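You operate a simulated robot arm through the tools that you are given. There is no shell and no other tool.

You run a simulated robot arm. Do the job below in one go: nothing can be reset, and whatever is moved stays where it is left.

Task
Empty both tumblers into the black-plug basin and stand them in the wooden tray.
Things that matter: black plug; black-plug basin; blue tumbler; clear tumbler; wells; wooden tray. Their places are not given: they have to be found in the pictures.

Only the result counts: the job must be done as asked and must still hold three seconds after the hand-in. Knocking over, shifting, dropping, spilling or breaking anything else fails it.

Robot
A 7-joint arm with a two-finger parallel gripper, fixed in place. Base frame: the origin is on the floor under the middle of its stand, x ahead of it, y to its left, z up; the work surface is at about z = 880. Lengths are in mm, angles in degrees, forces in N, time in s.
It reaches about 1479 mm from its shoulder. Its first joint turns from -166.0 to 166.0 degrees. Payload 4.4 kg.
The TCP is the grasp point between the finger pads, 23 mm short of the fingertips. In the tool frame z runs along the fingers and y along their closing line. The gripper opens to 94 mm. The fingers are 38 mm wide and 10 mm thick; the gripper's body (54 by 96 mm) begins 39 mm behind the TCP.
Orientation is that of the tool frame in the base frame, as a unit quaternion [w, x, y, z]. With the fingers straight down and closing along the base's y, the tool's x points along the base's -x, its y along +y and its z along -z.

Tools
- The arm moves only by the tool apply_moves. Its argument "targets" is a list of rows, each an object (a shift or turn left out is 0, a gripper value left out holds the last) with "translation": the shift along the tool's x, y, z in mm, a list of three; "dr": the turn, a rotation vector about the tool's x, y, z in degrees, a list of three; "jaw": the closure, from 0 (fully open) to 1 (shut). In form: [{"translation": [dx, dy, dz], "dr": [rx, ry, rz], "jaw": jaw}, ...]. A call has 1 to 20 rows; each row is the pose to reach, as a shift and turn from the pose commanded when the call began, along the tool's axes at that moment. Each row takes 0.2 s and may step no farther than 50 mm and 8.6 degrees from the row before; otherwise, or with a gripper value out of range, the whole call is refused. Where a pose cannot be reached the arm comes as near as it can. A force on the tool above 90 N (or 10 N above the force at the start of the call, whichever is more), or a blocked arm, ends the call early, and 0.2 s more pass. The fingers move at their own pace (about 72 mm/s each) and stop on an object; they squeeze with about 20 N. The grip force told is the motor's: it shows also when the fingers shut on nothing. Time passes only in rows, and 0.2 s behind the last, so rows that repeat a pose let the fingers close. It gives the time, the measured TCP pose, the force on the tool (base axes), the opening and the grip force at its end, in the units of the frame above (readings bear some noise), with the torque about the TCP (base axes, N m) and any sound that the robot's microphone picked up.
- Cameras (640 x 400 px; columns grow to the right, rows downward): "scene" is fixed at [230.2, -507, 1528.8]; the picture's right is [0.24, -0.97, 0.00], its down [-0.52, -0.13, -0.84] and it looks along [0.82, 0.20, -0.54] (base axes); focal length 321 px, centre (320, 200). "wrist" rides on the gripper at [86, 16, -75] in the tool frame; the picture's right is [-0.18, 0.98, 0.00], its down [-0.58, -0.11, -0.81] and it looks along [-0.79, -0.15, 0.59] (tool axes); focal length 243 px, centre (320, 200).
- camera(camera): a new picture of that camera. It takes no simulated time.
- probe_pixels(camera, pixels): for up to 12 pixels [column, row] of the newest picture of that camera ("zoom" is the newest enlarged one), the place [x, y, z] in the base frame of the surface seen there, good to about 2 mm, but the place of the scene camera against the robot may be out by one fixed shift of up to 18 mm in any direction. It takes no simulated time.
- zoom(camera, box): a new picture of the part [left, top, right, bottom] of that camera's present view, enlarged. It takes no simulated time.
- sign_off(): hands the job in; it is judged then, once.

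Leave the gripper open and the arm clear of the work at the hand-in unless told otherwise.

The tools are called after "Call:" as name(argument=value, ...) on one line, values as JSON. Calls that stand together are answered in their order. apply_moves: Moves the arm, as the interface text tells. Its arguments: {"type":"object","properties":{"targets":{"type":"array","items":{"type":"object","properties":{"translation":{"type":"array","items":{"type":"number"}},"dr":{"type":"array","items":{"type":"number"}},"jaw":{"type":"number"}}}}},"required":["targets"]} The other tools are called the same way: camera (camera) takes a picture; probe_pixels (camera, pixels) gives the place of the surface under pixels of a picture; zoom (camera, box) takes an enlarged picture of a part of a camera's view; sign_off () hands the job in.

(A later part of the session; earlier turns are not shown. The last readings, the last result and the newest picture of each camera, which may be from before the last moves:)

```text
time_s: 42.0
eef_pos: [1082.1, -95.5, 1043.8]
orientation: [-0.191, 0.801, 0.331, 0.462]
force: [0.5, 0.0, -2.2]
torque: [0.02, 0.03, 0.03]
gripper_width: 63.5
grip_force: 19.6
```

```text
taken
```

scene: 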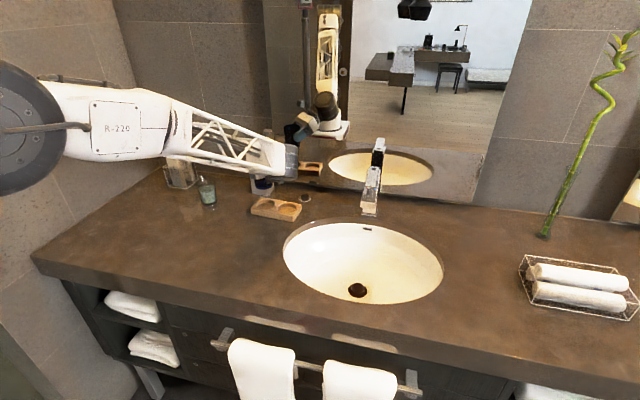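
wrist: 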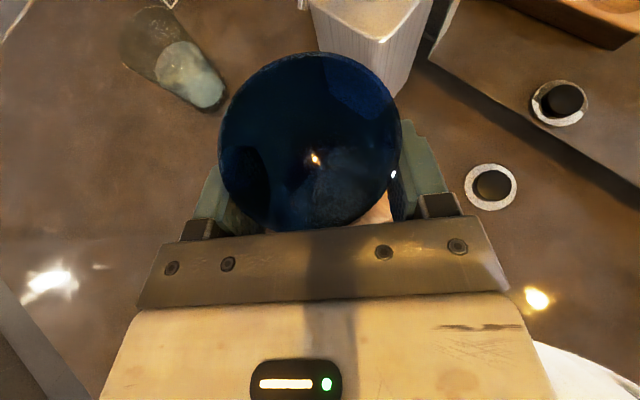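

It's above the left well. I'll lower to about 12 mm above the tray top (TCP z≈982) and check alignment in both pictures.

Call:
apply_moves(targets=[{"translation": [-9, 0, 5.2]}, {"translation": [-18, 0, 10.4]}, {"translation": [-27, 0, 15.6]}, {"translation": [-36, 0, 20.8]}, {"translation": [-45, 0, 26]}, {"translation": [-53.7, 0, 31]}, {"translation": [-53.7, 0, 31]}])

Call:
camera(camera="wrist")

Call:
zoom(camera="scene", box=[210, 140, 340, 230])

```text
time_s: 43.6
eef_pos: [1083.4, -96.0, 983.4]
orientation: [-0.191, 0.8, 0.331, 0.463]
force: [-0.8, 0.7, -1.6]
torque: [-0.02, 0.0, 0.0]
gripper_width: 63.3
grip_force: 20.1
```

```text
taken
```

wrist: 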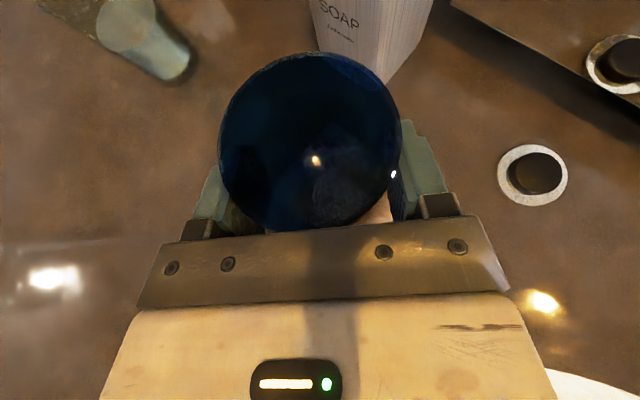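

```text
4.44 times, centred on (275, 185) of scene
```

zoom: 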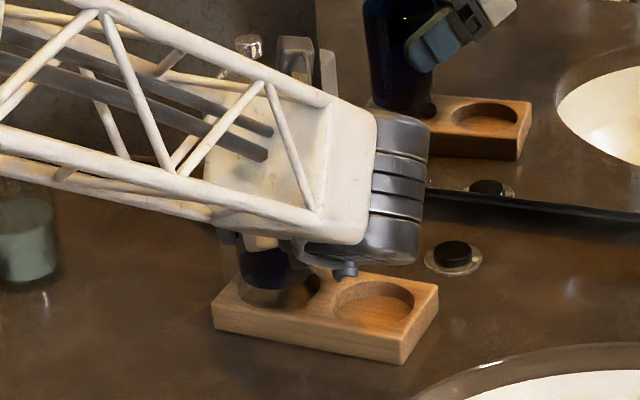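

In the scene the base hovers over the left well, and the mirror agrees. I'll lower in small steps until the base is about 7 mm inside the well and watch the force.

Call:
apply_moves(targets=[{"translation": [-4.3, 0, 2.5]}, {"translation": [-8.7, 0, 5]}, {"translation": [-13, 0, 7.5]}, {"translation": [-17.3, 0, 10]}, {"translation": [-17.3, 0, 10]}])

Call:
zoom(camera="scene", box=[210, 140, 340, 230])

```text
time_s: 44.8
eef_pos: [1082.2, -95.3, 962.9]
orientation: [-0.191, 0.8, 0.331, 0.462]
force: [-0.2, -0.7, -1.5]
torque: [0.0, 0.0, 0.01]
gripper_width: 63.1
grip_force: 20.0
```

```text
4.44 times, centred on (275, 185) of scene
```

zoom: 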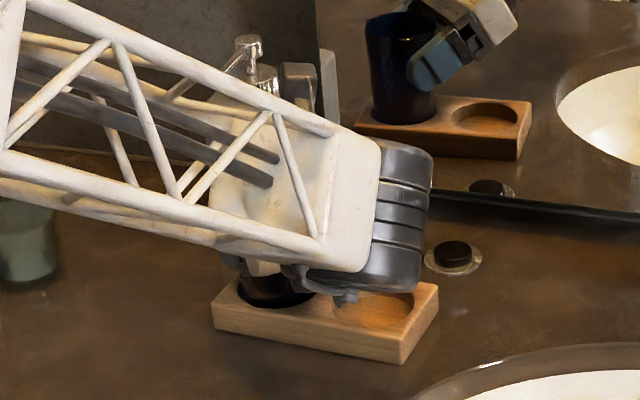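

There's no contact force, and the base is inside the well. I'll lower about 7.5 mm more in small steps to near the floor.

Call:
apply_moves(targets=[{"translation": [-1.7, 0, 1]}, {"translation": [-3.5, 0, 2]}, {"translation": [-5.2, 0, 3]}, {"translation": [-6.5, 0, 3.75]}, {"translation": [-6.5, 0, 3.75]}])

```text
time_s: 46.0
eef_pos: [1082.0, -95.7, 955.3]
orientation: [-0.19, 0.8, 0.33, 0.463]
force: [-0.3, -0.6, -1.6]
torque: [-0.04, 0.02, -0.01]
gripper_width: 63.8
grip_force: 19.9
```

Still hanging free at -1.6 N. I'll go down another 1.5 mm in 0.5 mm steps.

Call:
apply_moves(targets=[{"translation": [-0.43, 0, 0.25]}, {"translation": [-0.87, 0, 0.5]}, {"translation": [-1.3, 0, 0.75]}, {"translation": [-1.3, 0, 0.75]}])

```text
time_s: 47.0
eef_pos: [1082.4, -95.8, 955.9]
orientation: [-0.19, 0.8, 0.331, 0.462]
force: [2.4, -2.3, 10.4]
torque: [0.18, -0.01, -0.01]
gripper_width: 63.2
grip_force: 20.0
```

Contact: +10.4 N vertical, at the height expected for the well floor. I'll ease up 0.5 mm and then open the gripper gradually.

Call:
apply_moves(targets=[{"translation": [0.43, 0, -0.25], "jaw": 1.0}, {"translation": [0.43, 0, -0.25], "jaw": 0.3}, {"translation": [0.43, 0, -0.25], "jaw": 0.25}, {"translation": [0.43, 0, -0.25], "jaw": 0.15}, {"translation": [0.43, 0, -0.25], "jaw": 0.05}, {"translation": [0.43, 0, -0.25], "jaw": 0.0}, {"translation": [0.43, 0, -0.25], "jaw": 0.0}])

Call:
camera(camera="wrist")

Call:
zoom(camera="scene", box=[210, 140, 340, 230])

```text
time_s: 48.6
eef_pos: [1084.0, -95.5, 954.7]
orientation: [-0.191, 0.8, 0.33, 0.462]
force: [0.1, 0.1, -0.3]
torque: [0.0, 0.0, 0.0]
gripper_width: 94.1
grip_force: 0.1
```

```text
taken
```

wrist: 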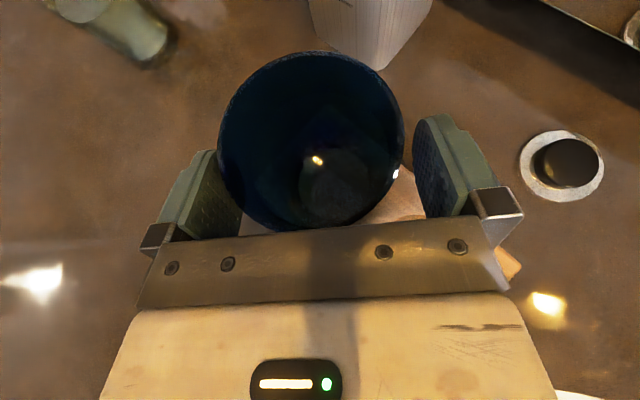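

```text
4.44 times, centred on (275, 185) of scene
```

zoom: 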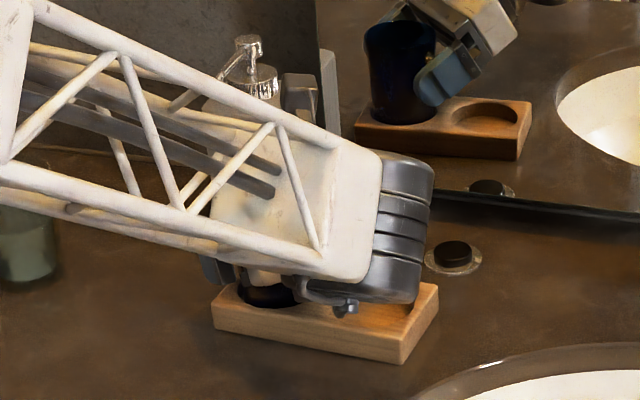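

It's released and the tumbler looks upright. I'll probe the rim for levelness before withdrawing.

Call:
probe_pixels(camera="wrist", pixels=[[219, 140], [403, 140], [310, 53], [250, 78], [375, 78], [224, 170], [242, 205], [400, 170], [395, 110]])

```text
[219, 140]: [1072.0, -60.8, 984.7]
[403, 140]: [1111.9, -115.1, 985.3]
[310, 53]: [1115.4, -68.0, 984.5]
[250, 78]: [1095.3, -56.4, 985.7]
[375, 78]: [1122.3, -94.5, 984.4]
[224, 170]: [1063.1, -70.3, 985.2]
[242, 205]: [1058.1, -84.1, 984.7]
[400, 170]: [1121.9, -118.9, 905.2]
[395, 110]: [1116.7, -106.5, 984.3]
```

The rim is level at z≈985 on all sides, so the blue tumbler stands flat in the left well. I'll withdraw straight up 120 mm, then move over to a viewing place near the clear tumbler.

Call:
apply_moves(targets=[{"translation": [6.5, 0, -3.75], "jaw": 0.0}, {"translation": [17, 0, -9.8]}, {"translation": [30, 0, -17.3]}, {"translation": [45, 0, -26]}, {"translation": [60, 0, -34.6]}, {"translation": [75, 0, -43.3]}, {"translation": [90, 0, -52]}, {"translation": [103.9, 0, -60]}, {"translation": [110.7, -16.1, -48.2]}, {"translation": [117.6, -32.3, -36.3]}, {"translation": [124.4, -48.4, -24.5]}, {"translation": [131.2, -64.5, -12.7]}, {"translation": [138.1, -80.7, -0.9]}, {"translation": [144.9, -96.8, 11]}, {"translation": [151.7, -112.9, 22.8]}, {"translation": [158.5, -129, 34.6]}, {"translation": [165.4, -145.2, 46.5]}, {"translation": [172.2, -161.3, 58.3]}, {"translation": [172.2, -161.3, 58.3]}])

Call:
camera(camera="wrist")

Call:
zoom(camera="scene", box=[150, 120, 340, 240])

```text
time_s: 52.6
eef_pos: [1065.9, 115.9, 1075.3]
orientation: [-0.191, 0.8, 0.331, 0.462]
force: [-1.1, 0.6, 0.4]
torque: [-0.01, -0.02, 0.01]
gripper_width: 94.0
grip_force: 0.0
```

```text
taken
```

wrist: 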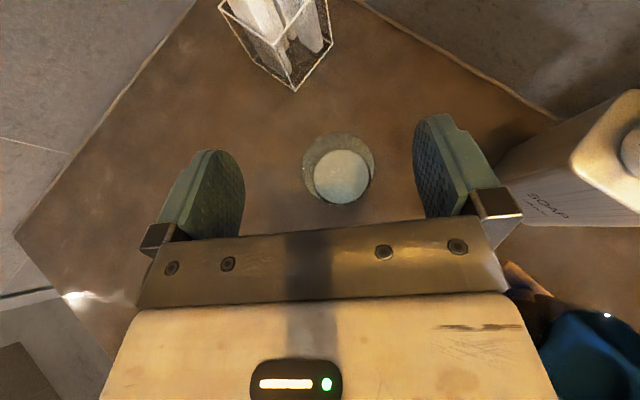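

```text
3.33 times, centred on (245, 180) of scene
```

zoom: 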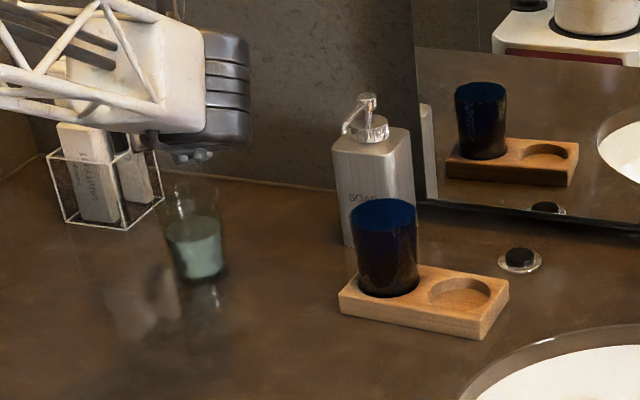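

The blue tumbler stands neatly in the left well. I'll enlarge the clear tumbler in the wrist view around (338,168) to find its centre.

Call:
zoom(camera="wrist", box=[280, 115, 400, 215])

```text
4.00 times, centred on (340, 165) of wrist
```

zoom: 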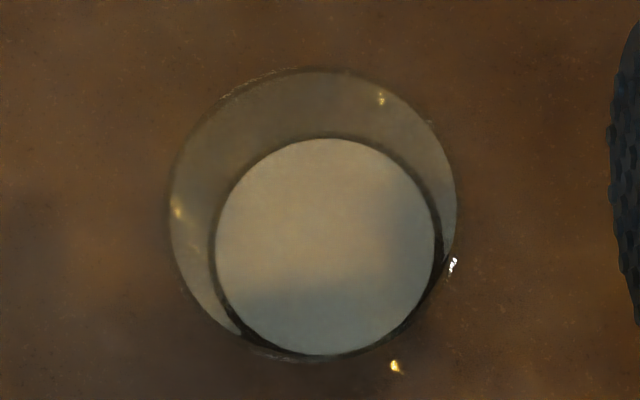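

Call:
probe_pixels(camera="zoom", pixels=[[328, 246], [220, 250], [434, 246], [328, 142], [325, 350], [250, 170], [405, 170], [248, 325], [169, 200], [457, 205], [312, 69], [403, 330]])

Call:
probe_pixels(camera="zoom", pixels=[[171, 215], [456, 230], [250, 82], [390, 90], [175, 260], [190, 300], [441, 250], [300, 358], [240, 340], [430, 290], [214, 260], [380, 98]])

```text
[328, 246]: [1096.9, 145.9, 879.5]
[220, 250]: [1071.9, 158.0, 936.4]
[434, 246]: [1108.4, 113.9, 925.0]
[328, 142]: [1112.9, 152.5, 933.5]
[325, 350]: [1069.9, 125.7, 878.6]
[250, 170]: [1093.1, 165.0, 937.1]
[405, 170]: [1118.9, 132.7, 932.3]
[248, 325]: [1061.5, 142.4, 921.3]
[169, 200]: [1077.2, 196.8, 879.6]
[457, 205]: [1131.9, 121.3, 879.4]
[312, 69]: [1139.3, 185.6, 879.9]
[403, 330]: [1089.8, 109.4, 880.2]
```

```text
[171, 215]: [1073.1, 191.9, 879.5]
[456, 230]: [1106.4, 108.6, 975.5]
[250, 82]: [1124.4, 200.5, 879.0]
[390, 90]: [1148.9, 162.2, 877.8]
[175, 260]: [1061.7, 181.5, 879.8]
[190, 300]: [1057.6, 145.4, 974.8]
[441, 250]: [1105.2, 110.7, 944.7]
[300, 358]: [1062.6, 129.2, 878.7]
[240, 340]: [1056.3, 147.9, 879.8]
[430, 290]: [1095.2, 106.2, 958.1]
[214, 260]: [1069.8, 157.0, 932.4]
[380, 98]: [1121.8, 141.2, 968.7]
```

The clear tumbler's rim fits a centre of about (1090,137) with R≈32.6 and rim z≈975. Its liquid surface is at z≈936. I'll move over it to z≈1010 and check centring again.

Call:
apply_moves(targets=[{"translation": [5.5, 1, 9.6]}, {"translation": [11.1, 1.9, 19.2]}, {"translation": [0, 1.9, 25.7]}, {"translation": [-11.4, 1.9, 32.2]}, {"translation": [-22.7, 1.9, 38.7]}, {"translation": [-34, 1.9, 45.2]}, {"translation": [-45.2, 1.9, 51.7]}, {"translation": [-45.2, 1.9, 51.7]}])

Call:
camera(camera="wrist")

Call:
zoom(camera="wrist", box=[240, 90, 420, 230])

```text
time_s: 54.4
eef_pos: [1081.8, 128.6, 1010.4]
orientation: [-0.191, 0.8, 0.331, 0.463]
force: [0.0, 0.7, 0.1]
torque: [-0.02, 0.0, 0.01]
gripper_width: 94.0
grip_force: 0.1
```

```text
taken
```

wrist: 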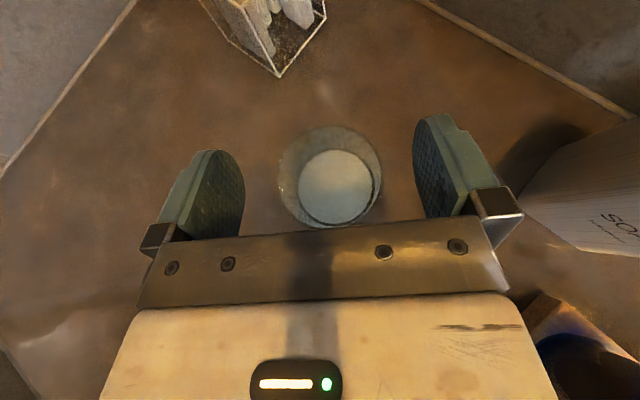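

```text
2.86 times, centred on (330, 160) of wrist
```

zoom: 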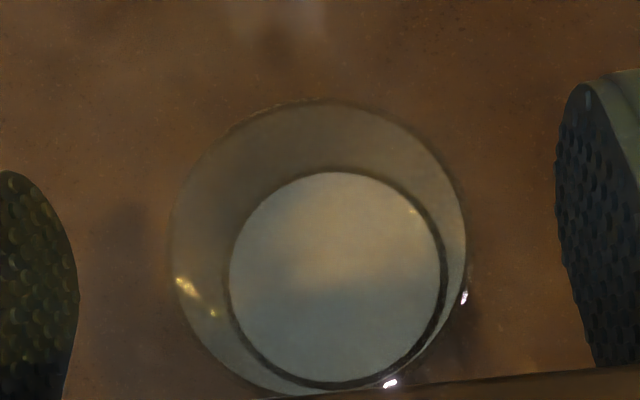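

It sits at practically the same place between the pads as the blue one did (rim 278–381 px, top at 125). I'll descend 65 mm straight down.

Call:
apply_moves(targets=[{"translation": [-9.4, 0, 5.4]}, {"translation": [-18.8, 0, 10.8]}, {"translation": [-28.1, 0, 16.2]}, {"translation": [-37.5, 0, 21.7]}, {"translation": [-46.9, 0, 27.1]}, {"translation": [-56.3, 0, 32.5]}, {"translation": [-56.3, 0, 32.5]}])

Call:
camera(camera="wrist")

Call:
zoom(camera="wrist", box=[180, 30, 460, 240])

```text
time_s: 56.0
eef_pos: [1083.8, 130.0, 945.6]
orientation: [-0.192, 0.8, 0.331, 0.463]
force: [0.5, -0.5, -0.4]
torque: [-0.01, 0.02, 0.04]
gripper_width: 94.1
grip_force: 0.0
```

```text
taken
```

wrist: 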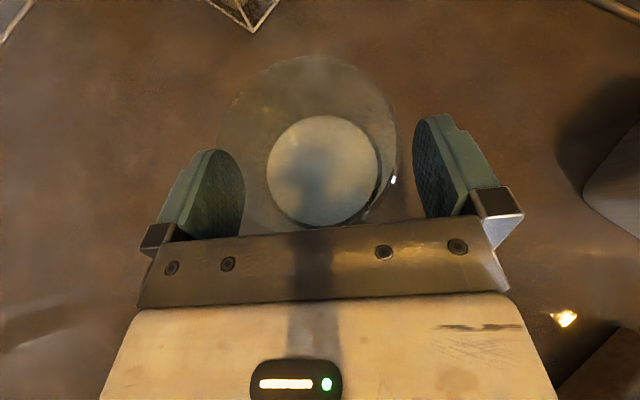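

```text
1.90 times, centred on (320, 135) of wrist
```

zoom: 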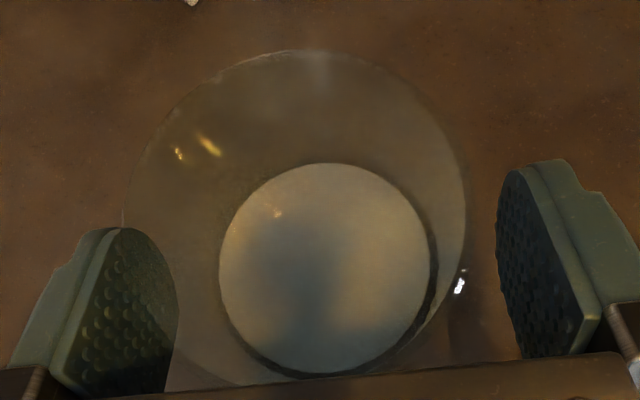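

The rim now spans about 216–396 px here, against 221–403 for the blue one, so the tumbler sits roughly 2 mm to the left. I'll probe the rim edges to confirm before correcting.

Call:
probe_pixels(camera="wrist", pixels=[[217, 130], [218, 140], [397, 140], [396, 130], [392, 180], [393, 175], [306, 56], [307, 57], [230, 180], [245, 212], [270, 180], [376, 180]])

```text
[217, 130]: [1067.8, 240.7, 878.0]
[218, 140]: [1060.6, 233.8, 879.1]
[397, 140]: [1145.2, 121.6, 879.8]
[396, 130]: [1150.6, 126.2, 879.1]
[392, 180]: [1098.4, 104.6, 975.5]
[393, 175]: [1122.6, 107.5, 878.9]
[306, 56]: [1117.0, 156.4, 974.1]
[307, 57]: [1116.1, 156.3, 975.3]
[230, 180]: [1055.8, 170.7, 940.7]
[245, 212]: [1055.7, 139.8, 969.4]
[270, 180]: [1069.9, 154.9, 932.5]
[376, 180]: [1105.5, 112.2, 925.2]
```

The pixel geometry puts the tumbler about 1.5 mm left of the middle between the pads. I'll shift the tool 1.5 mm left along its y, then close in stages.

Call:
apply_moves(targets=[{"translation": [0, -1.5, 0], "jaw": 0.0}, {"translation": [0, -1.5, 0], "jaw": 0.15}, {"translation": [0, -1.5, 0], "jaw": 0.25}, {"translation": [0, -1.5, 0], "jaw": 0.3}, {"translation": [0, -1.5, 0], "jaw": 0.4}, {"translation": [0, -1.5, 0], "jaw": 0.6}, {"translation": [0, -1.5, 0], "jaw": 1.0}, {"translation": [0, -1.5, 0], "jaw": 1.0}, {"translation": [0, -1.5, 0], "jaw": 1.0}])

Call:
camera(camera="wrist")

```text
time_s: 58.0
eef_pos: [1083.2, 131.1, 944.9]
orientation: [-0.19, 0.801, 0.33, 0.462]
force: [0.0, -0.3, 1.5]
torque: [0.07, 0.08, -0.03]
gripper_width: 64.3
grip_force: 20.1
```

```text
taken
```

wrist: 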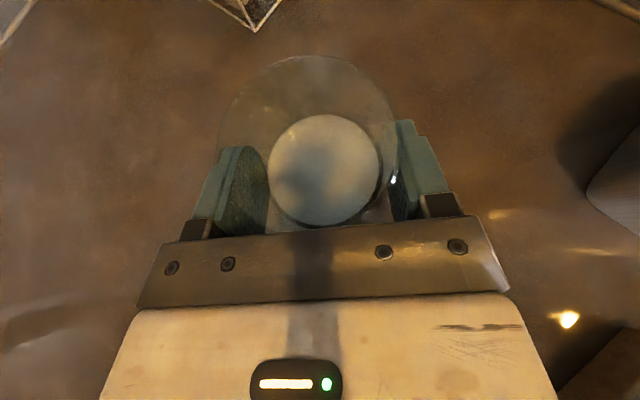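

It's gripped at 64.3 mm and 20 N. This one is fuller, and the blue tumbler's rim is now at z≈985 on the way, so I'll lift slowly by 165 mm to TCP z≈1110.

Call:
apply_moves(targets=[{"translation": [1.7, 0, -1], "jaw": 1.0}, {"translation": [6.1, 0, -3.5]}, {"translation": [13.9, 0, -8]}, {"translation": [24.2, 0, -14]}, {"translation": [36.4, 0, -21]}, {"translation": [48.5, 0, -28]}, {"translation": [60.6, 0, -35]}, {"translation": [72.7, 0, -42]}, {"translation": [84.9, 0, -49]}, {"translation": [97, 0, -56]}, {"translation": [109.1, 0, -63]}, {"translation": [121.2, 0, -70]}, {"translation": [131.6, 0, -76]}, {"translation": [138.6, 0, -80]}, {"translation": [142.9, 0, -82.5]}, {"translation": [142.9, 0, -82.5]}])

Call:
camera(camera="wrist")

Call:
camera(camera="scene")

```text
time_s: 61.4
eef_pos: [1080.9, 129.8, 1109.8]
orientation: [-0.192, 0.8, 0.331, 0.462]
force: [-0.4, -1.3, -2.9]
torque: [-0.02, -0.01, 0.01]
gripper_width: 64.0
grip_force: 20.1
```

```text
taken
```

wrist: 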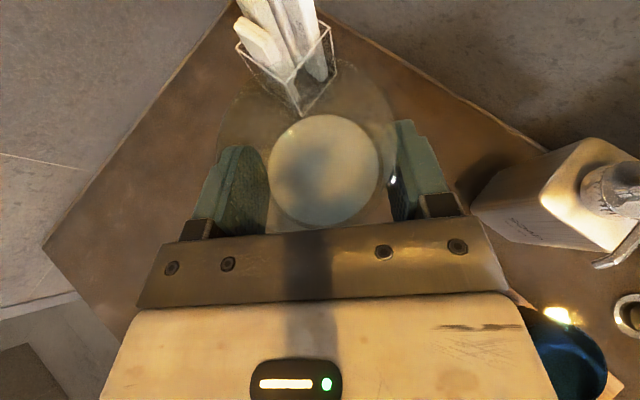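

```text
taken
```

scene: 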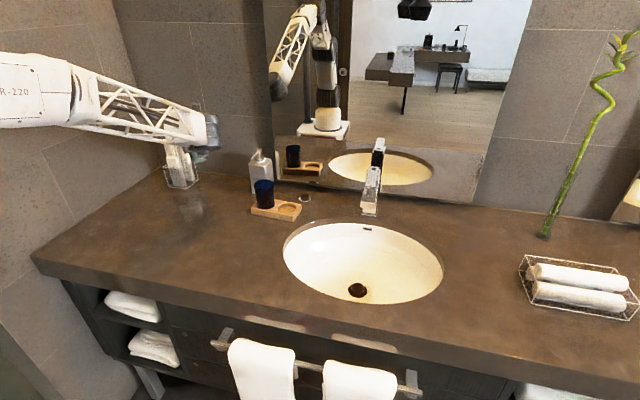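

The lift was clean. I'll carry it level toward the basin in two smooth legs. Leg one takes it to about (1006,-175,1110), heading 22.5°, passing with the bottom at z≈1045, above the blue rim.

Call:
apply_moves(targets=[{"translation": [-1, 1.2, -1.7], "dr": [-0.14, 0, 0.08]}, {"translation": [-3.8, 4.5, -6.5], "dr": [-0.55, 0, 0.32]}, {"translation": [-8.2, 9.8, -14.2], "dr": [-1.18, 0, 0.68]}, {"translation": [-14, 16.8, -24.3], "dr": [-2.03, 0, 1.17]}, {"translation": [-21, 25.3, -36.5], "dr": [-3.05, 0, 1.76]}, {"translation": [-29.1, 35, -50.4], "dr": [-4.21, 0, 2.43]}, {"translation": [-38, 45.6, -65.7], "dr": [-5.49, 0, 3.17]}, {"translation": [-47.4, 57, -82.1], "dr": [-6.86, 0, 3.96]}, {"translation": [-57.3, 68.8, -99.2], "dr": [-8.29, 0, 4.78]}, {"translation": [-67.4, 81, -116.7], "dr": [-9.75, 0, 5.63]}, {"translation": [-77.4, 93.1, -134.1], "dr": [-11.2, 0, 6.47]}, {"translation": [-87.3, 104.9, -151.2], "dr": [-12.63, 0, 7.29]}, {"translation": [-96.7, 116.3, -167.6], "dr": [-14, 0, 8.08]}, {"translation": [-105.6, 126.9, -182.9], "dr": [-15.28, 0, 8.82]}, {"translation": [-113.7, 136.6, -196.8], "dr": [-16.44, 0, 9.49]}, {"translation": [-120.7, 145.1, -209], "dr": [-17.46, 0, 10.08]}, {"translation": [-126.5, 152.1, -219.1], "dr": [-18.31, 0, 10.57]}, {"translation": [-130.9, 157.4, -226.8], "dr": [-18.94, 0, 10.94]}, {"translation": [-133.7, 160.7, -231.6], "dr": [-19.35, 0, 11.17]}, {"translation": [-134.7, 161.9, -233.3], "dr": [-19.49, 0, 11.25]}])

```text
time_s: 65.6
eef_pos: [1005.1, -174.4, 1109.7]
orientation: [-0.097, 0.85, 0.168, 0.49]
force: [0.3, 0.1, -2.2]
torque: [0.01, -0.01, -0.01]
gripper_width: 64.3
grip_force: 20.1
```

Leg one is done at (1005,-174,1110), level. Leg two takes it to about (930,-480,1045), heading 0°, the same pour place as before.

Call:
apply_moves(targets=[{"translation": [-1.1, 1.8, -0.9], "dr": [-0.14, 0, 0.08]}, {"translation": [-4.2, 7.1, -3.6], "dr": [-0.55, 0, 0.32]}, {"translation": [-9.1, 15.4, -7.9], "dr": [-1.18, 0, 0.68]}, {"translation": [-15.6, 26.3, -13.5], "dr": [-2.03, 0, 1.17]}, {"translation": [-23.4, 39.5, -20.2], "dr": [-3.05, 0, 1.76]}, {"translation": [-32.3, 54.6, -28], "dr": [-4.21, 0, 2.43]}, {"translation": [-42.2, 71.2, -36.5], "dr": [-5.49, 0, 3.17]}, {"translation": [-52.7, 89, -45.5], "dr": [-6.86, 0, 3.96]}, {"translation": [-63.7, 107.5, -55], "dr": [-8.29, 0, 4.78]}, {"translation": [-74.9, 126.4, -64.7], "dr": [-9.75, 0, 5.63]}, {"translation": [-86, 145.2, -74.4], "dr": [-11.2, 0, 6.47]}, {"translation": [-97, 163.7, -83.9], "dr": [-12.63, 0, 7.29]}, {"translation": [-107.5, 181.5, -92.9], "dr": [-14, 0, 8.08]}, {"translation": [-117.4, 198.1, -101.4], "dr": [-15.28, 0, 8.82]}, {"translation": [-126.3, 213.2, -109.2], "dr": [-16.44, 0, 9.49]}, {"translation": [-134.1, 226.4, -115.9], "dr": [-17.46, 0, 10.08]}, {"translation": [-140.6, 237.3, -121.5], "dr": [-18.31, 0, 10.57]}, {"translation": [-145.5, 245.6, -125.8], "dr": [-18.94, 0, 10.94]}, {"translation": [-148.6, 250.9, -128.5], "dr": [-19.35, 0, 11.17]}, {"translation": [-149.7, 252.7, -129.4], "dr": [-19.49, 0, 11.25]}])

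Call:
camera(camera="wrist")

Call:
camera(camera="scene")

```text
time_s: 69.8
eef_pos: [928.5, -479.8, 1044.5]
orientation: [0.001, 0.866, -0.001, 0.5]
force: [0.1, -0.7, -3.0]
torque: [0.01, -0.02, -0.01]
gripper_width: 63.7
grip_force: 20.1
```

```text
taken
```

wrist: 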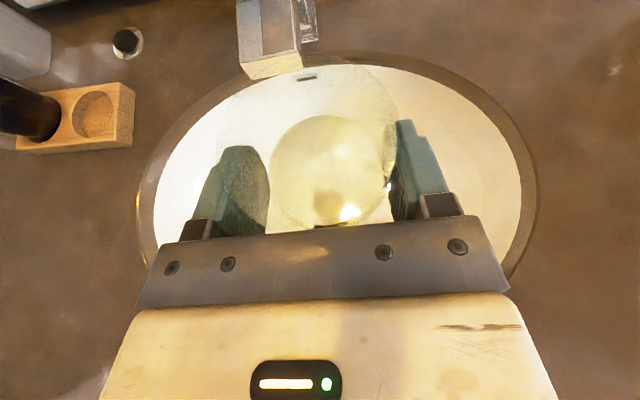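

```text
taken
```

scene: 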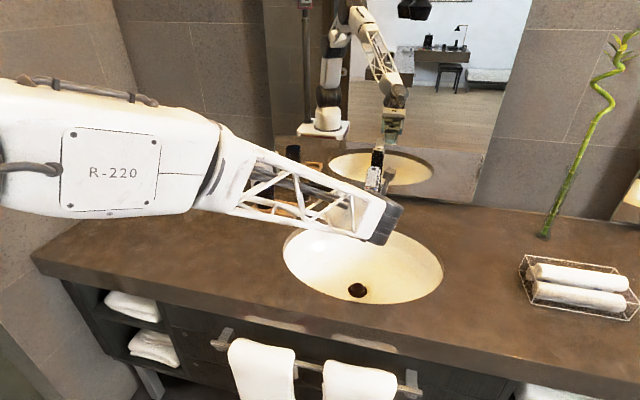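

It's at the pour place, level and still full. I'll roll slowly toward +y, 4° per row for the first 80°, and look.

Call:
apply_moves(targets=[{"dr": [0, 0, -3]}, {"dr": [0, 0, -8]}, {"dr": [0, 0, -13]}, {"dr": [0, 0, -18]}, {"dr": [0, 0, -23]}, {"dr": [0, 0, -28]}, {"dr": [0, 0, -32]}, {"dr": [0, 0, -36]}, {"dr": [0, 0, -40]}, {"dr": [0, 0, -44]}, {"dr": [0, 0, -48]}, {"dr": [0, 0, -51]}, {"dr": [0, 0, -54]}, {"dr": [0, 0, -57]}, {"dr": [0, 0, -60]}, {"dr": [0, 0, -63]}, {"dr": [0, 0, -66]}, {"dr": [0, 0, -69]}, {"dr": [0, 0, -72]}, {"dr": [0, 0, -75]}])

Call:
camera(camera="wrist")

Call:
zoom(camera="scene", box=[250, 130, 470, 310])

```text
time_s: 74.0
eef_pos: [928.6, -479.9, 1044.4]
orientation: [0.306, 0.687, 0.527, 0.397]
force: [-0.8, 0.5, -2.4]
torque: [0.03, 0.02, -0.01]
gripper_width: 64.0
grip_force: 20.5
```

```text
taken
```

wrist: 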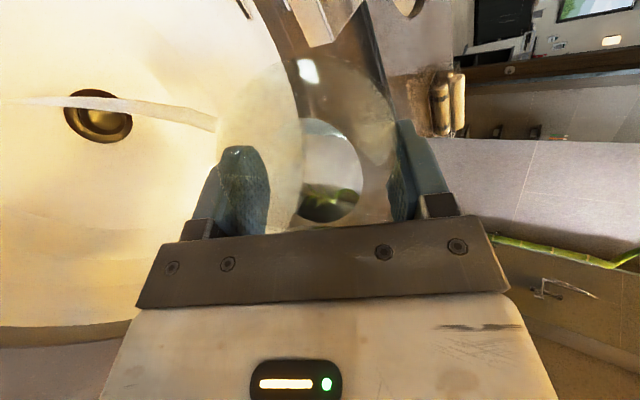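

```text
2.22 times, centred on (360, 220) of scene
```

zoom: 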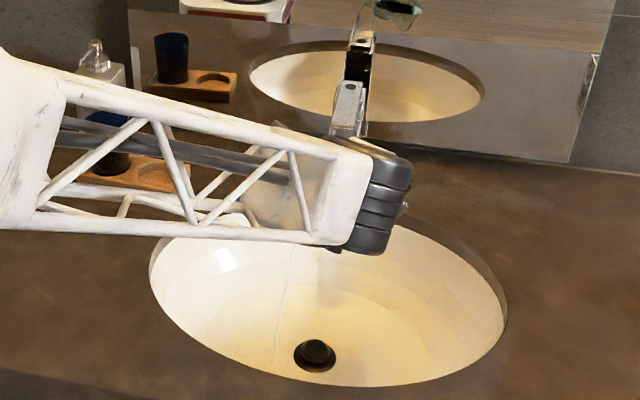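

A stream is running from the lip down into the basin near the drain, with nothing outside. I'll continue the roll slowly to about 150° in total.

Call:
apply_moves(targets=[{"dr": [0, 0, -3]}, {"dr": [0, 0, -6]}, {"dr": [0, 0, -9]}, {"dr": [0, 0, -12]}, {"dr": [0, 0, -15]}, {"dr": [0, 0, -19]}, {"dr": [0, 0, -23]}, {"dr": [0, 0, -27]}, {"dr": [0, 0, -31]}, {"dr": [0, 0, -35]}, {"dr": [0, 0, -39]}, {"dr": [0, 0, -43]}, {"dr": [0, 0, -47]}, {"dr": [0, 0, -51]}, {"dr": [0, 0, -55]}, {"dr": [0, 0, -59]}, {"dr": [0, 0, -63]}, {"dr": [0, 0, -67]}, {"dr": [0, 0, -71]}, {"dr": [0, 0, -75]}])

Call:
camera(camera="wrist")

Call:
zoom(camera="scene", box=[250, 130, 470, 310])

```text
time_s: 78.2
eef_pos: [928.9, -479.3, 1046.2]
orientation: [0.483, 0.225, 0.837, 0.128]
force: [0.1, 0.0, -1.2]
torque: [0.03, 0.03, 0.02]
gripper_width: 63.4
grip_force: 19.8
```

```text
taken
```

wrist: 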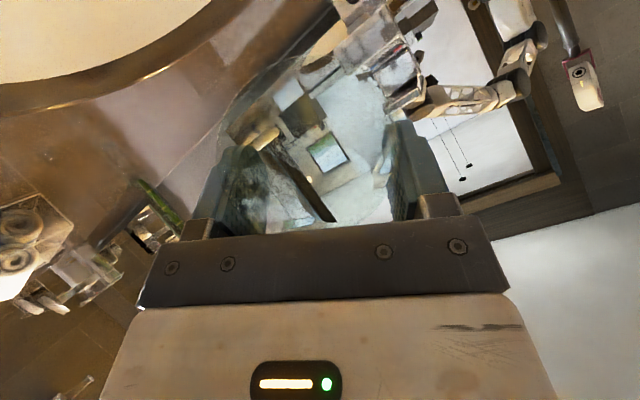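

```text
2.22 times, centred on (360, 220) of scene
```

zoom: 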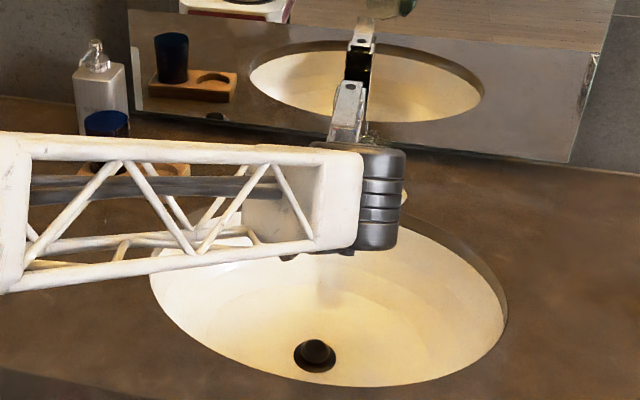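

The stream has ended and the glass looks clear. As with the blue one, I'll add the 20° pitch and hold so the last drops run out.

Call:
apply_moves(targets=[{"dr": [-2.5, -4.33, 0]}, {"dr": [-5, -8.66, 0]}, {"dr": [-7.5, -13, 0]}, {"dr": [-10, -17.3, 0]}, {"dr": [-10, -17.3, 0]}, {"dr": [-10, -17.3, 0]}, {"dr": [-10, -17.3, 0]}, {"dr": [-10, -17.3, 0]}, {"dr": [-10, -17.3, 0]}, {"dr": [-10, -17.3, 0]}])

Call:
zoom(camera="wrist", box=[200, 40, 420, 240])

Call:
camera(camera="scene")

```text
time_s: 80.4
eef_pos: [927.7, -480.0, 1044.8]
orientation: [0.621, 0.199, 0.74, 0.165]
force: [0.4, -0.4, -1.7]
torque: [0.01, 0.02, -0.02]
gripper_width: 63.8
grip_force: 19.8
```

```text
2.00 times, centred on (310, 140) of wrist
```

zoom: 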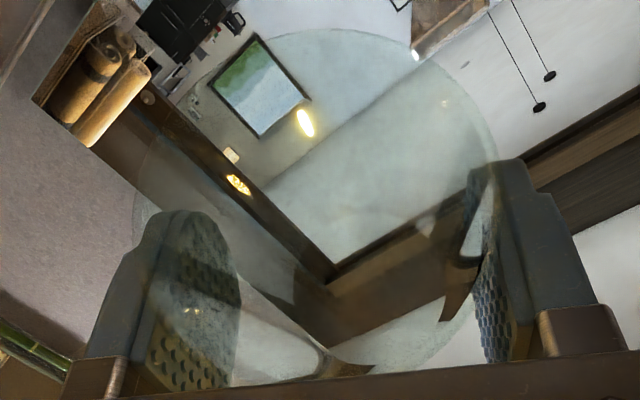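

```text
taken
```

scene: 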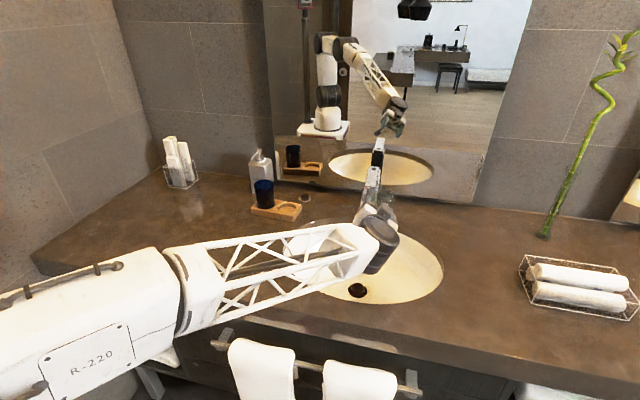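

The clear tumbler is empty; I can see straight through it. I'll undo the pitch.

Call:
apply_moves(targets=[{"dr": [2.5, 4.33, 0]}, {"dr": [5, 8.66, 0]}, {"dr": [7.5, 13, 0]}, {"dr": [10, 17.3, 0]}, {"dr": [10, 17.3, 0]}])

```text
time_s: 81.6
eef_pos: [928.6, -479.3, 1044.1]
orientation: [0.483, 0.225, 0.836, 0.129]
force: [-0.6, -0.4, -1.1]
torque: [0.01, 0.06, -0.01]
gripper_width: 63.5
grip_force: 19.9
```

The pitch is undone. I'll roll back +150° to upright.

Call:
apply_moves(targets=[{"dr": [0, 0, 5]}, {"dr": [0, 0, 12]}, {"dr": [0, 0, 20]}, {"dr": [0, 0, 28]}, {"dr": [0, 0, 36]}, {"dr": [0, 0, 44]}, {"dr": [0, 0, 52]}, {"dr": [0, 0, 60]}, {"dr": [0, 0, 68]}, {"dr": [0, 0, 76]}, {"dr": [0, 0, 84]}, {"dr": [0, 0, 92]}, {"dr": [0, 0, 100]}, {"dr": [0, 0, 108]}, {"dr": [0, 0, 116]}, {"dr": [0, 0, 124]}, {"dr": [0, 0, 132]}, {"dr": [0, 0, 140]}, {"dr": [0, 0, 147]}, {"dr": [0, 0, 150]}])

Call:
camera(camera="wrist")

Call:
zoom(camera="wrist", box=[180, 30, 430, 240])

Call:
zoom(camera="wrist", box=[5, 70, 149, 160])

```text
time_s: 85.8
eef_pos: [928.1, -479.7, 1045.5]
orientation: [0.001, 0.866, -0.002, 0.5]
force: [0.4, -0.2, -1.5]
torque: [0.02, 0.05, -0.02]
gripper_width: 63.7
grip_force: 20.1
```

```text
taken
```

wrist: 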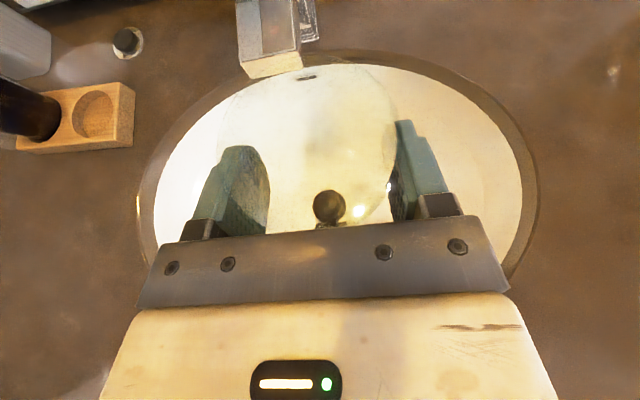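

```text
1.90 times, centred on (305, 135) of wrist
```

zoom: 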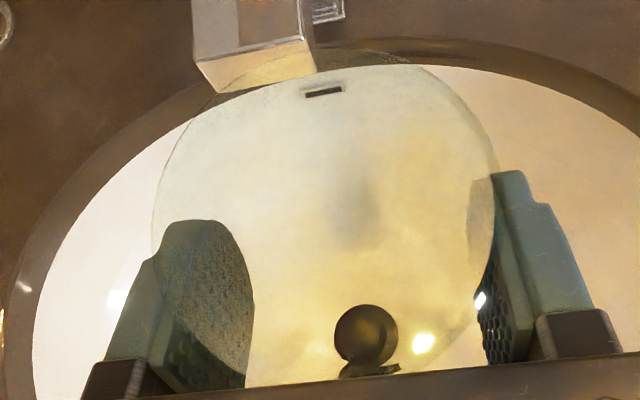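

```text
4.44 times, centred on (77, 115) of wrist
```

zoom: 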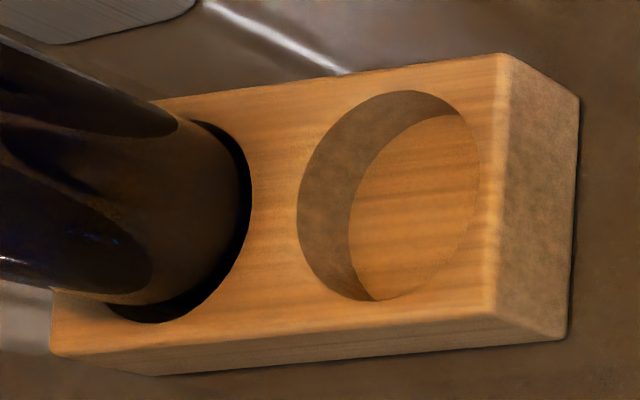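

The clear tumbler is upright and empty. I'll probe its rim to see how it sits in the grip, and the empty right well's edges again.

Call:
probe_pixels(camera="zoom", pixels=[[294, 215], [405, 88], [483, 160], [368, 306], [315, 285], [468, 108], [325, 130], [420, 220], [503, 60], [497, 310], [470, 230], [430, 285]])

Call:
probe_pixels(camera="wrist", pixels=[[217, 130], [218, 120], [397, 140], [396, 130], [392, 185], [330, 65], [310, 66], [350, 65], [280, 69], [388, 195], [226, 95], [250, 78]])

```text
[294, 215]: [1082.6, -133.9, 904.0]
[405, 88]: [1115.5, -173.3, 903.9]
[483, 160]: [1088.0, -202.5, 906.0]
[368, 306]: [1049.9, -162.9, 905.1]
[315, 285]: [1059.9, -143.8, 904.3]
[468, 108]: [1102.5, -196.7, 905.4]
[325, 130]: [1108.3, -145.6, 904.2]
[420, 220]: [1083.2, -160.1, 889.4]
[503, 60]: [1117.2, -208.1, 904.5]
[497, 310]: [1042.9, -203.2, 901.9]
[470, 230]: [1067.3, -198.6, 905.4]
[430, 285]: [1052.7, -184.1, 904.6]
```

```text
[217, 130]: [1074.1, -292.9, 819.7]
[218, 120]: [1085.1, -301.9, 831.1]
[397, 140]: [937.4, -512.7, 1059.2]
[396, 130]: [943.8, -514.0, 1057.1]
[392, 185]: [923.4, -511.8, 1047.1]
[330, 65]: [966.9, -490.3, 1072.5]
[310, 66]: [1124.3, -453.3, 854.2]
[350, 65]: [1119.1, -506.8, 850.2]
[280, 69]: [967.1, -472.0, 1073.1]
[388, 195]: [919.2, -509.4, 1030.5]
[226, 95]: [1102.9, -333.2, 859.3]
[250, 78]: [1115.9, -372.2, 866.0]
```

The right well fits a centre of about (1083,-168), and the tumbler sits in the grip as when it was picked. I'll carry it to above the right well, TCP about (1075.6,-175.4,1045), heading 45°, which leaves about 15 mm between it and the blue one.

Call:
apply_moves(targets=[{"translation": [0.5, -2.2, 0.9], "dr": [0.28, 0, -0.16]}, {"translation": [2.1, -8.5, 3.6], "dr": [1.09, 0, -0.63]}, {"translation": [4.5, -18.5, 7.7], "dr": [2.37, 0, -1.37]}, {"translation": [7.6, -31.7, 13.2], "dr": [4.05, 0, -2.34]}, {"translation": [11.5, -47.6, 19.8], "dr": [6.09, 0, -3.52]}, {"translation": [15.8, -65.8, 27.4], "dr": [8.42, 0, -4.86]}, {"translation": [20.7, -85.8, 35.8], "dr": [10.98, 0, -6.34]}, {"translation": [25.8, -107.1, 44.7], "dr": [13.72, 0, -7.92]}, {"translation": [31.2, -129.4, 54], "dr": [16.57, 0, -9.57]}, {"translation": [36.7, -152.2, 63.5], "dr": [19.49, 0, -11.25]}, {"translation": [42.1, -175, 73], "dr": [22.4, 0, -12.93]}, {"translation": [47.5, -197.3, 82.3], "dr": [25.25, 0, -14.58]}, {"translation": [52.6, -218.6, 91.2], "dr": [27.99, 0, -16.16]}, {"translation": [57.5, -238.6, 99.6], "dr": [30.55, 0, -17.64]}, {"translation": [61.8, -256.8, 107.2], "dr": [32.88, 0, -18.98]}, {"translation": [65.7, -272.7, 113.8], "dr": [34.92, 0, -20.16]}, {"translation": [68.8, -285.9, 119.3], "dr": [36.6, 0, -21.13]}, {"translation": [71.2, -295.9, 123.4], "dr": [37.88, 0, -21.87]}, {"translation": [72.8, -302.2, 126.1], "dr": [38.69, 0, -22.34]}, {"translation": [73.3, -304.4, 127], "dr": [38.97, 0, -22.5]}])

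Call:
camera(camera="wrist")

Call:
zoom(camera="scene", box=[210, 140, 340, 230])

```text
time_s: 90.0
eef_pos: [1075.5, -175.5, 1044.5]
orientation: [-0.191, 0.8, 0.331, 0.462]
force: [0.3, -0.3, -2.4]
torque: [-0.02, 0.01, -0.02]
gripper_width: 63.6
grip_force: 20.3
```

```text
taken
```

wrist: 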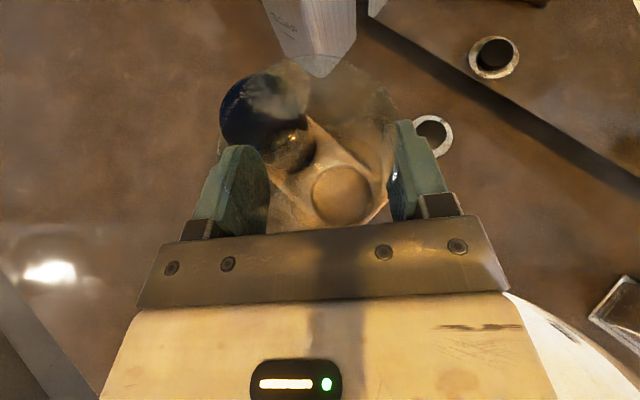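

```text
4.44 times, centred on (275, 185) of scene
```

zoom: 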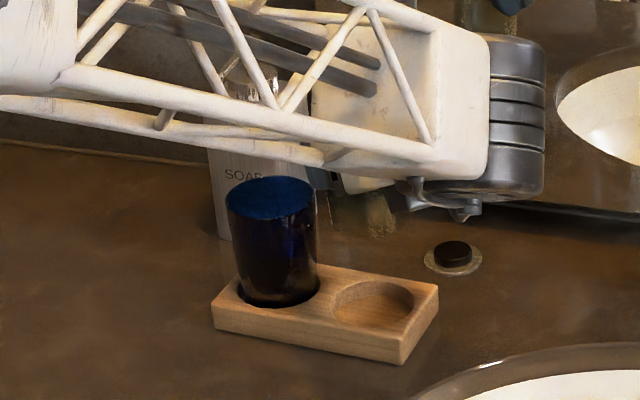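

I can see the right well through the empty glass around (342,195). I'll enlarge and probe for a closer measure.

Call:
zoom(camera="wrist", box=[200, 50, 440, 240])

```text
2.11 times, centred on (320, 145) of wrist
```

zoom: 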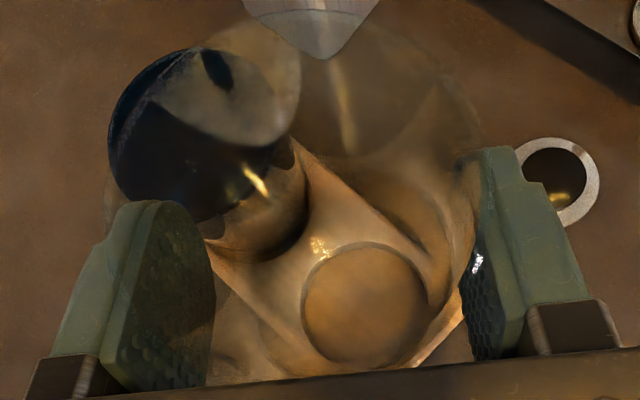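

The refraction makes that unreliable, so I'll rely on the earlier fit. I'll lower to about 12 mm above the tray and check in the scene picture.

Call:
apply_moves(targets=[{"translation": [-9, 0, 5.2]}, {"translation": [-18, 0, 10.4]}, {"translation": [-27, 0, 15.6]}, {"translation": [-36, 0, 20.8]}, {"translation": [-45, 0, 26]}, {"translation": [-53.7, 0, 31]}, {"translation": [-53.7, 0, 31]}])

Call:
camera(camera="wrist")

Call:
zoom(camera="scene", box=[220, 150, 340, 225])

```text
time_s: 91.6
eef_pos: [1075.3, -174.9, 981.5]
orientation: [-0.191, 0.8, 0.33, 0.463]
force: [-0.1, -0.4, -1.9]
torque: [0.03, 0.03, 0.04]
gripper_width: 63.3
grip_force: 20.3
```

```text
taken
```

wrist: 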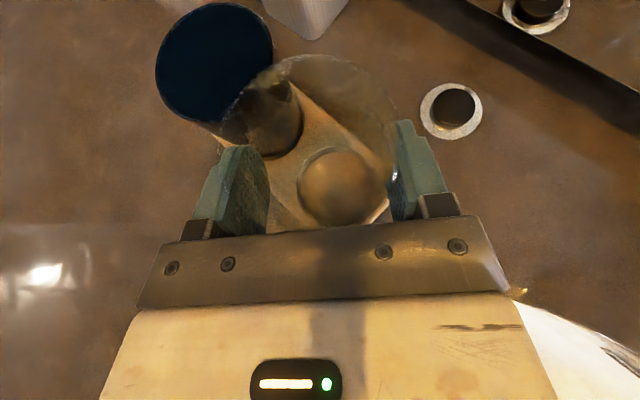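

```text
5.33 times, centred on (280, 188) of scene
```

zoom: 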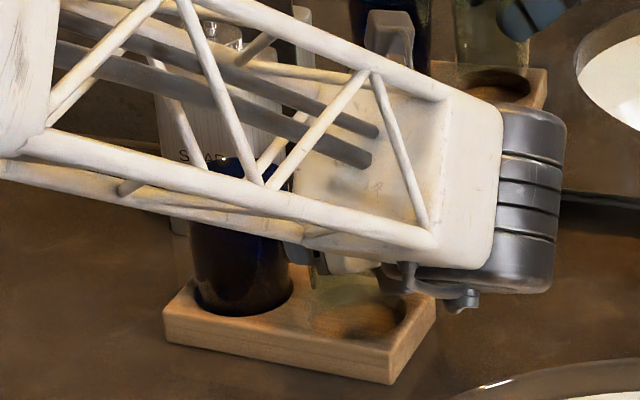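

Call:
zoom(camera="wrist", box=[200, 50, 440, 240])

Call:
zoom(camera="scene", box=[265, 185, 313, 225])

```text
2.11 times, centred on (320, 145) of wrist
```

zoom: 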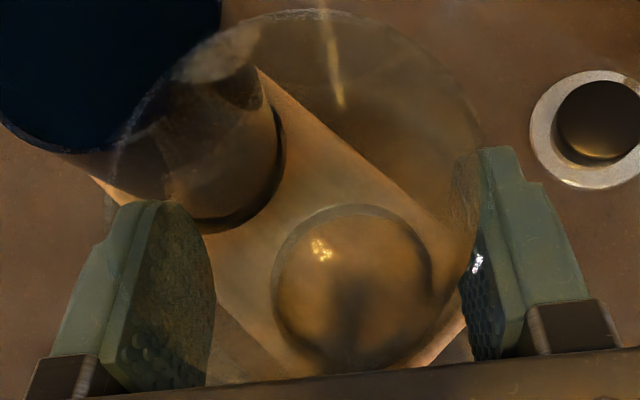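

```text
10.00 times, centred on (289, 205) of scene
```

zoom: 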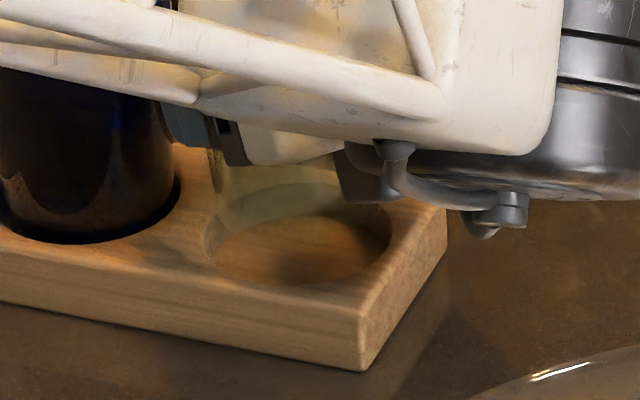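

The glass's left edge and the well's edges look consistent with being centred. I'll lower 19 mm in small steps so the base enters the well, and watch the force.

Call:
apply_moves(targets=[{"translation": [-3.5, 0, 2]}, {"translation": [-6.9, 0, 4]}, {"translation": [-10.4, 0, 6]}, {"translation": [-13.9, 0, 8]}, {"translation": [-16.5, 0, 9.5]}, {"translation": [-16.5, 0, 9.5]}])

Call:
zoom(camera="scene", box=[265, 185, 313, 225])

```text
time_s: 93.0
eef_pos: [1074.4, -174.5, 963.5]
orientation: [-0.191, 0.8, 0.331, 0.462]
force: [0.0, 0.1, -1.8]
torque: [-0.02, 0.01, 0.05]
gripper_width: 63.5
grip_force: 20.1
```

```text
10.00 times, centred on (289, 205) of scene
```

zoom: 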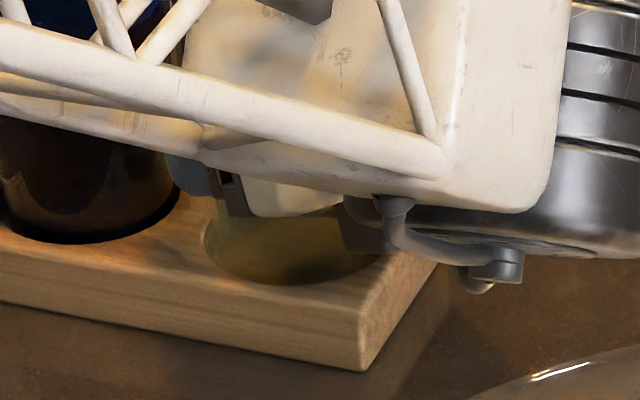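

There's no contact and it's inside the well. I'll go down another 7 mm in small steps.

Call:
apply_moves(targets=[{"translation": [-1.7, 0, 1]}, {"translation": [-3.5, 0, 2]}, {"translation": [-5.2, 0, 3]}, {"translation": [-6.1, 0, 3.5]}, {"translation": [-6.1, 0, 3.5]}])

```text
time_s: 94.2
eef_pos: [1075.6, -175.6, 956.3]
orientation: [-0.19, 0.801, 0.33, 0.462]
force: [-0.8, 0.2, -2.3]
torque: [-0.02, 0.04, 0.0]
gripper_width: 63.7
grip_force: 19.9
```

Still hanging free. I'll go down 1 mm, in 0.5 mm steps.

Call:
apply_moves(targets=[{"translation": [-0.43, 0, 0.25]}, {"translation": [-0.87, 0, 0.5]}, {"translation": [-0.87, 0, 0.5]}])

```text
time_s: 95.0
eef_pos: [1076.0, -175.9, 956.1]
orientation: [-0.191, 0.801, 0.33, 0.462]
force: [-0.7, 1.3, -0.9]
torque: [0.0, 0.03, -0.02]
gripper_width: 63.6
grip_force: 19.9
```

No clear contact yet. I'll go down another 1 mm.

Call:
apply_moves(targets=[{"translation": [-0.43, 0, 0.25]}, {"translation": [-0.87, 0, 0.5]}, {"translation": [-0.87, 0, 0.5]}])

```text
time_s: 95.8
eef_pos: [1075.9, -176.6, 954.5]
orientation: [-0.189, 0.801, 0.329, 0.463]
force: [-1.1, -0.7, 1.0]
torque: [0.07, 0.07, 0.03]
gripper_width: 63.7
grip_force: 19.6
```

Light contact at the floor height: vertical force rose from about -2 to +1 N. I'll open gradually to about 85 mm, keeping the left finger well clear of the blue tumbler.

Call:
apply_moves(targets=[{"jaw": 0.3}, {"jaw": 0.25}, {"jaw": 0.2}, {"jaw": 0.15}, {"jaw": 0.1}, {"jaw": 0.1}, {"jaw": 0.1}])

Call:
camera(camera="wrist")

Call:
zoom(camera="scene", box=[220, 150, 340, 225])

```text
time_s: 97.4
eef_pos: [1075.9, -175.9, 955.3]
orientation: [-0.191, 0.801, 0.331, 0.462]
force: [-0.3, 0.3, 0.0]
torque: [0.0, 0.01, -0.01]
gripper_width: 84.7
grip_force: 0.1
```

```text
taken
```

wrist: 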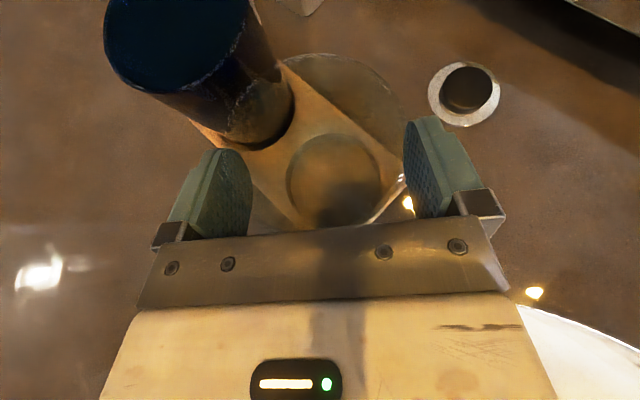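

```text
5.33 times, centred on (280, 188) of scene
```

zoom: 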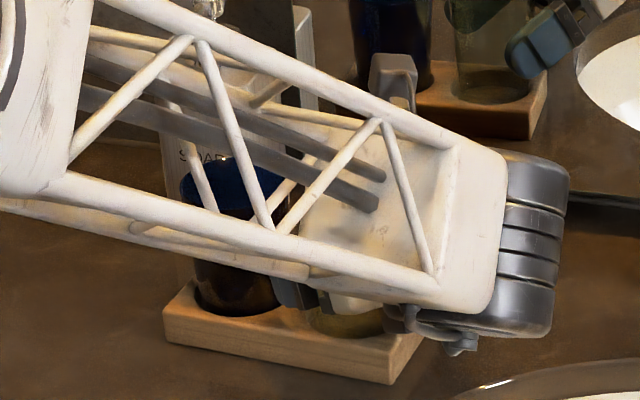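

It's released. I'll enlarge the wrist view to check the fingers are clear of the clear tumbler before withdrawing.

Call:
zoom(camera="wrist", box=[180, 30, 460, 240])

```text
1.90 times, centred on (320, 135) of wrist
```

zoom: 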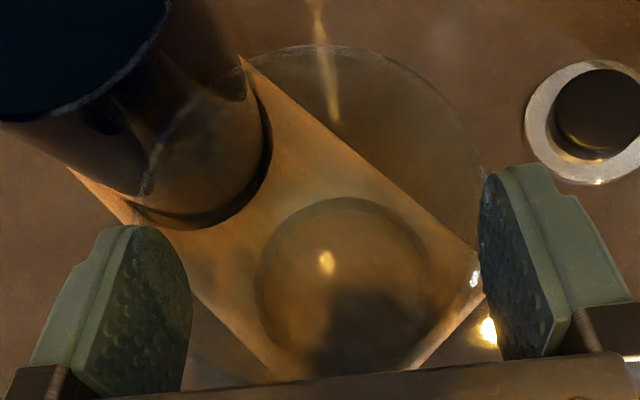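

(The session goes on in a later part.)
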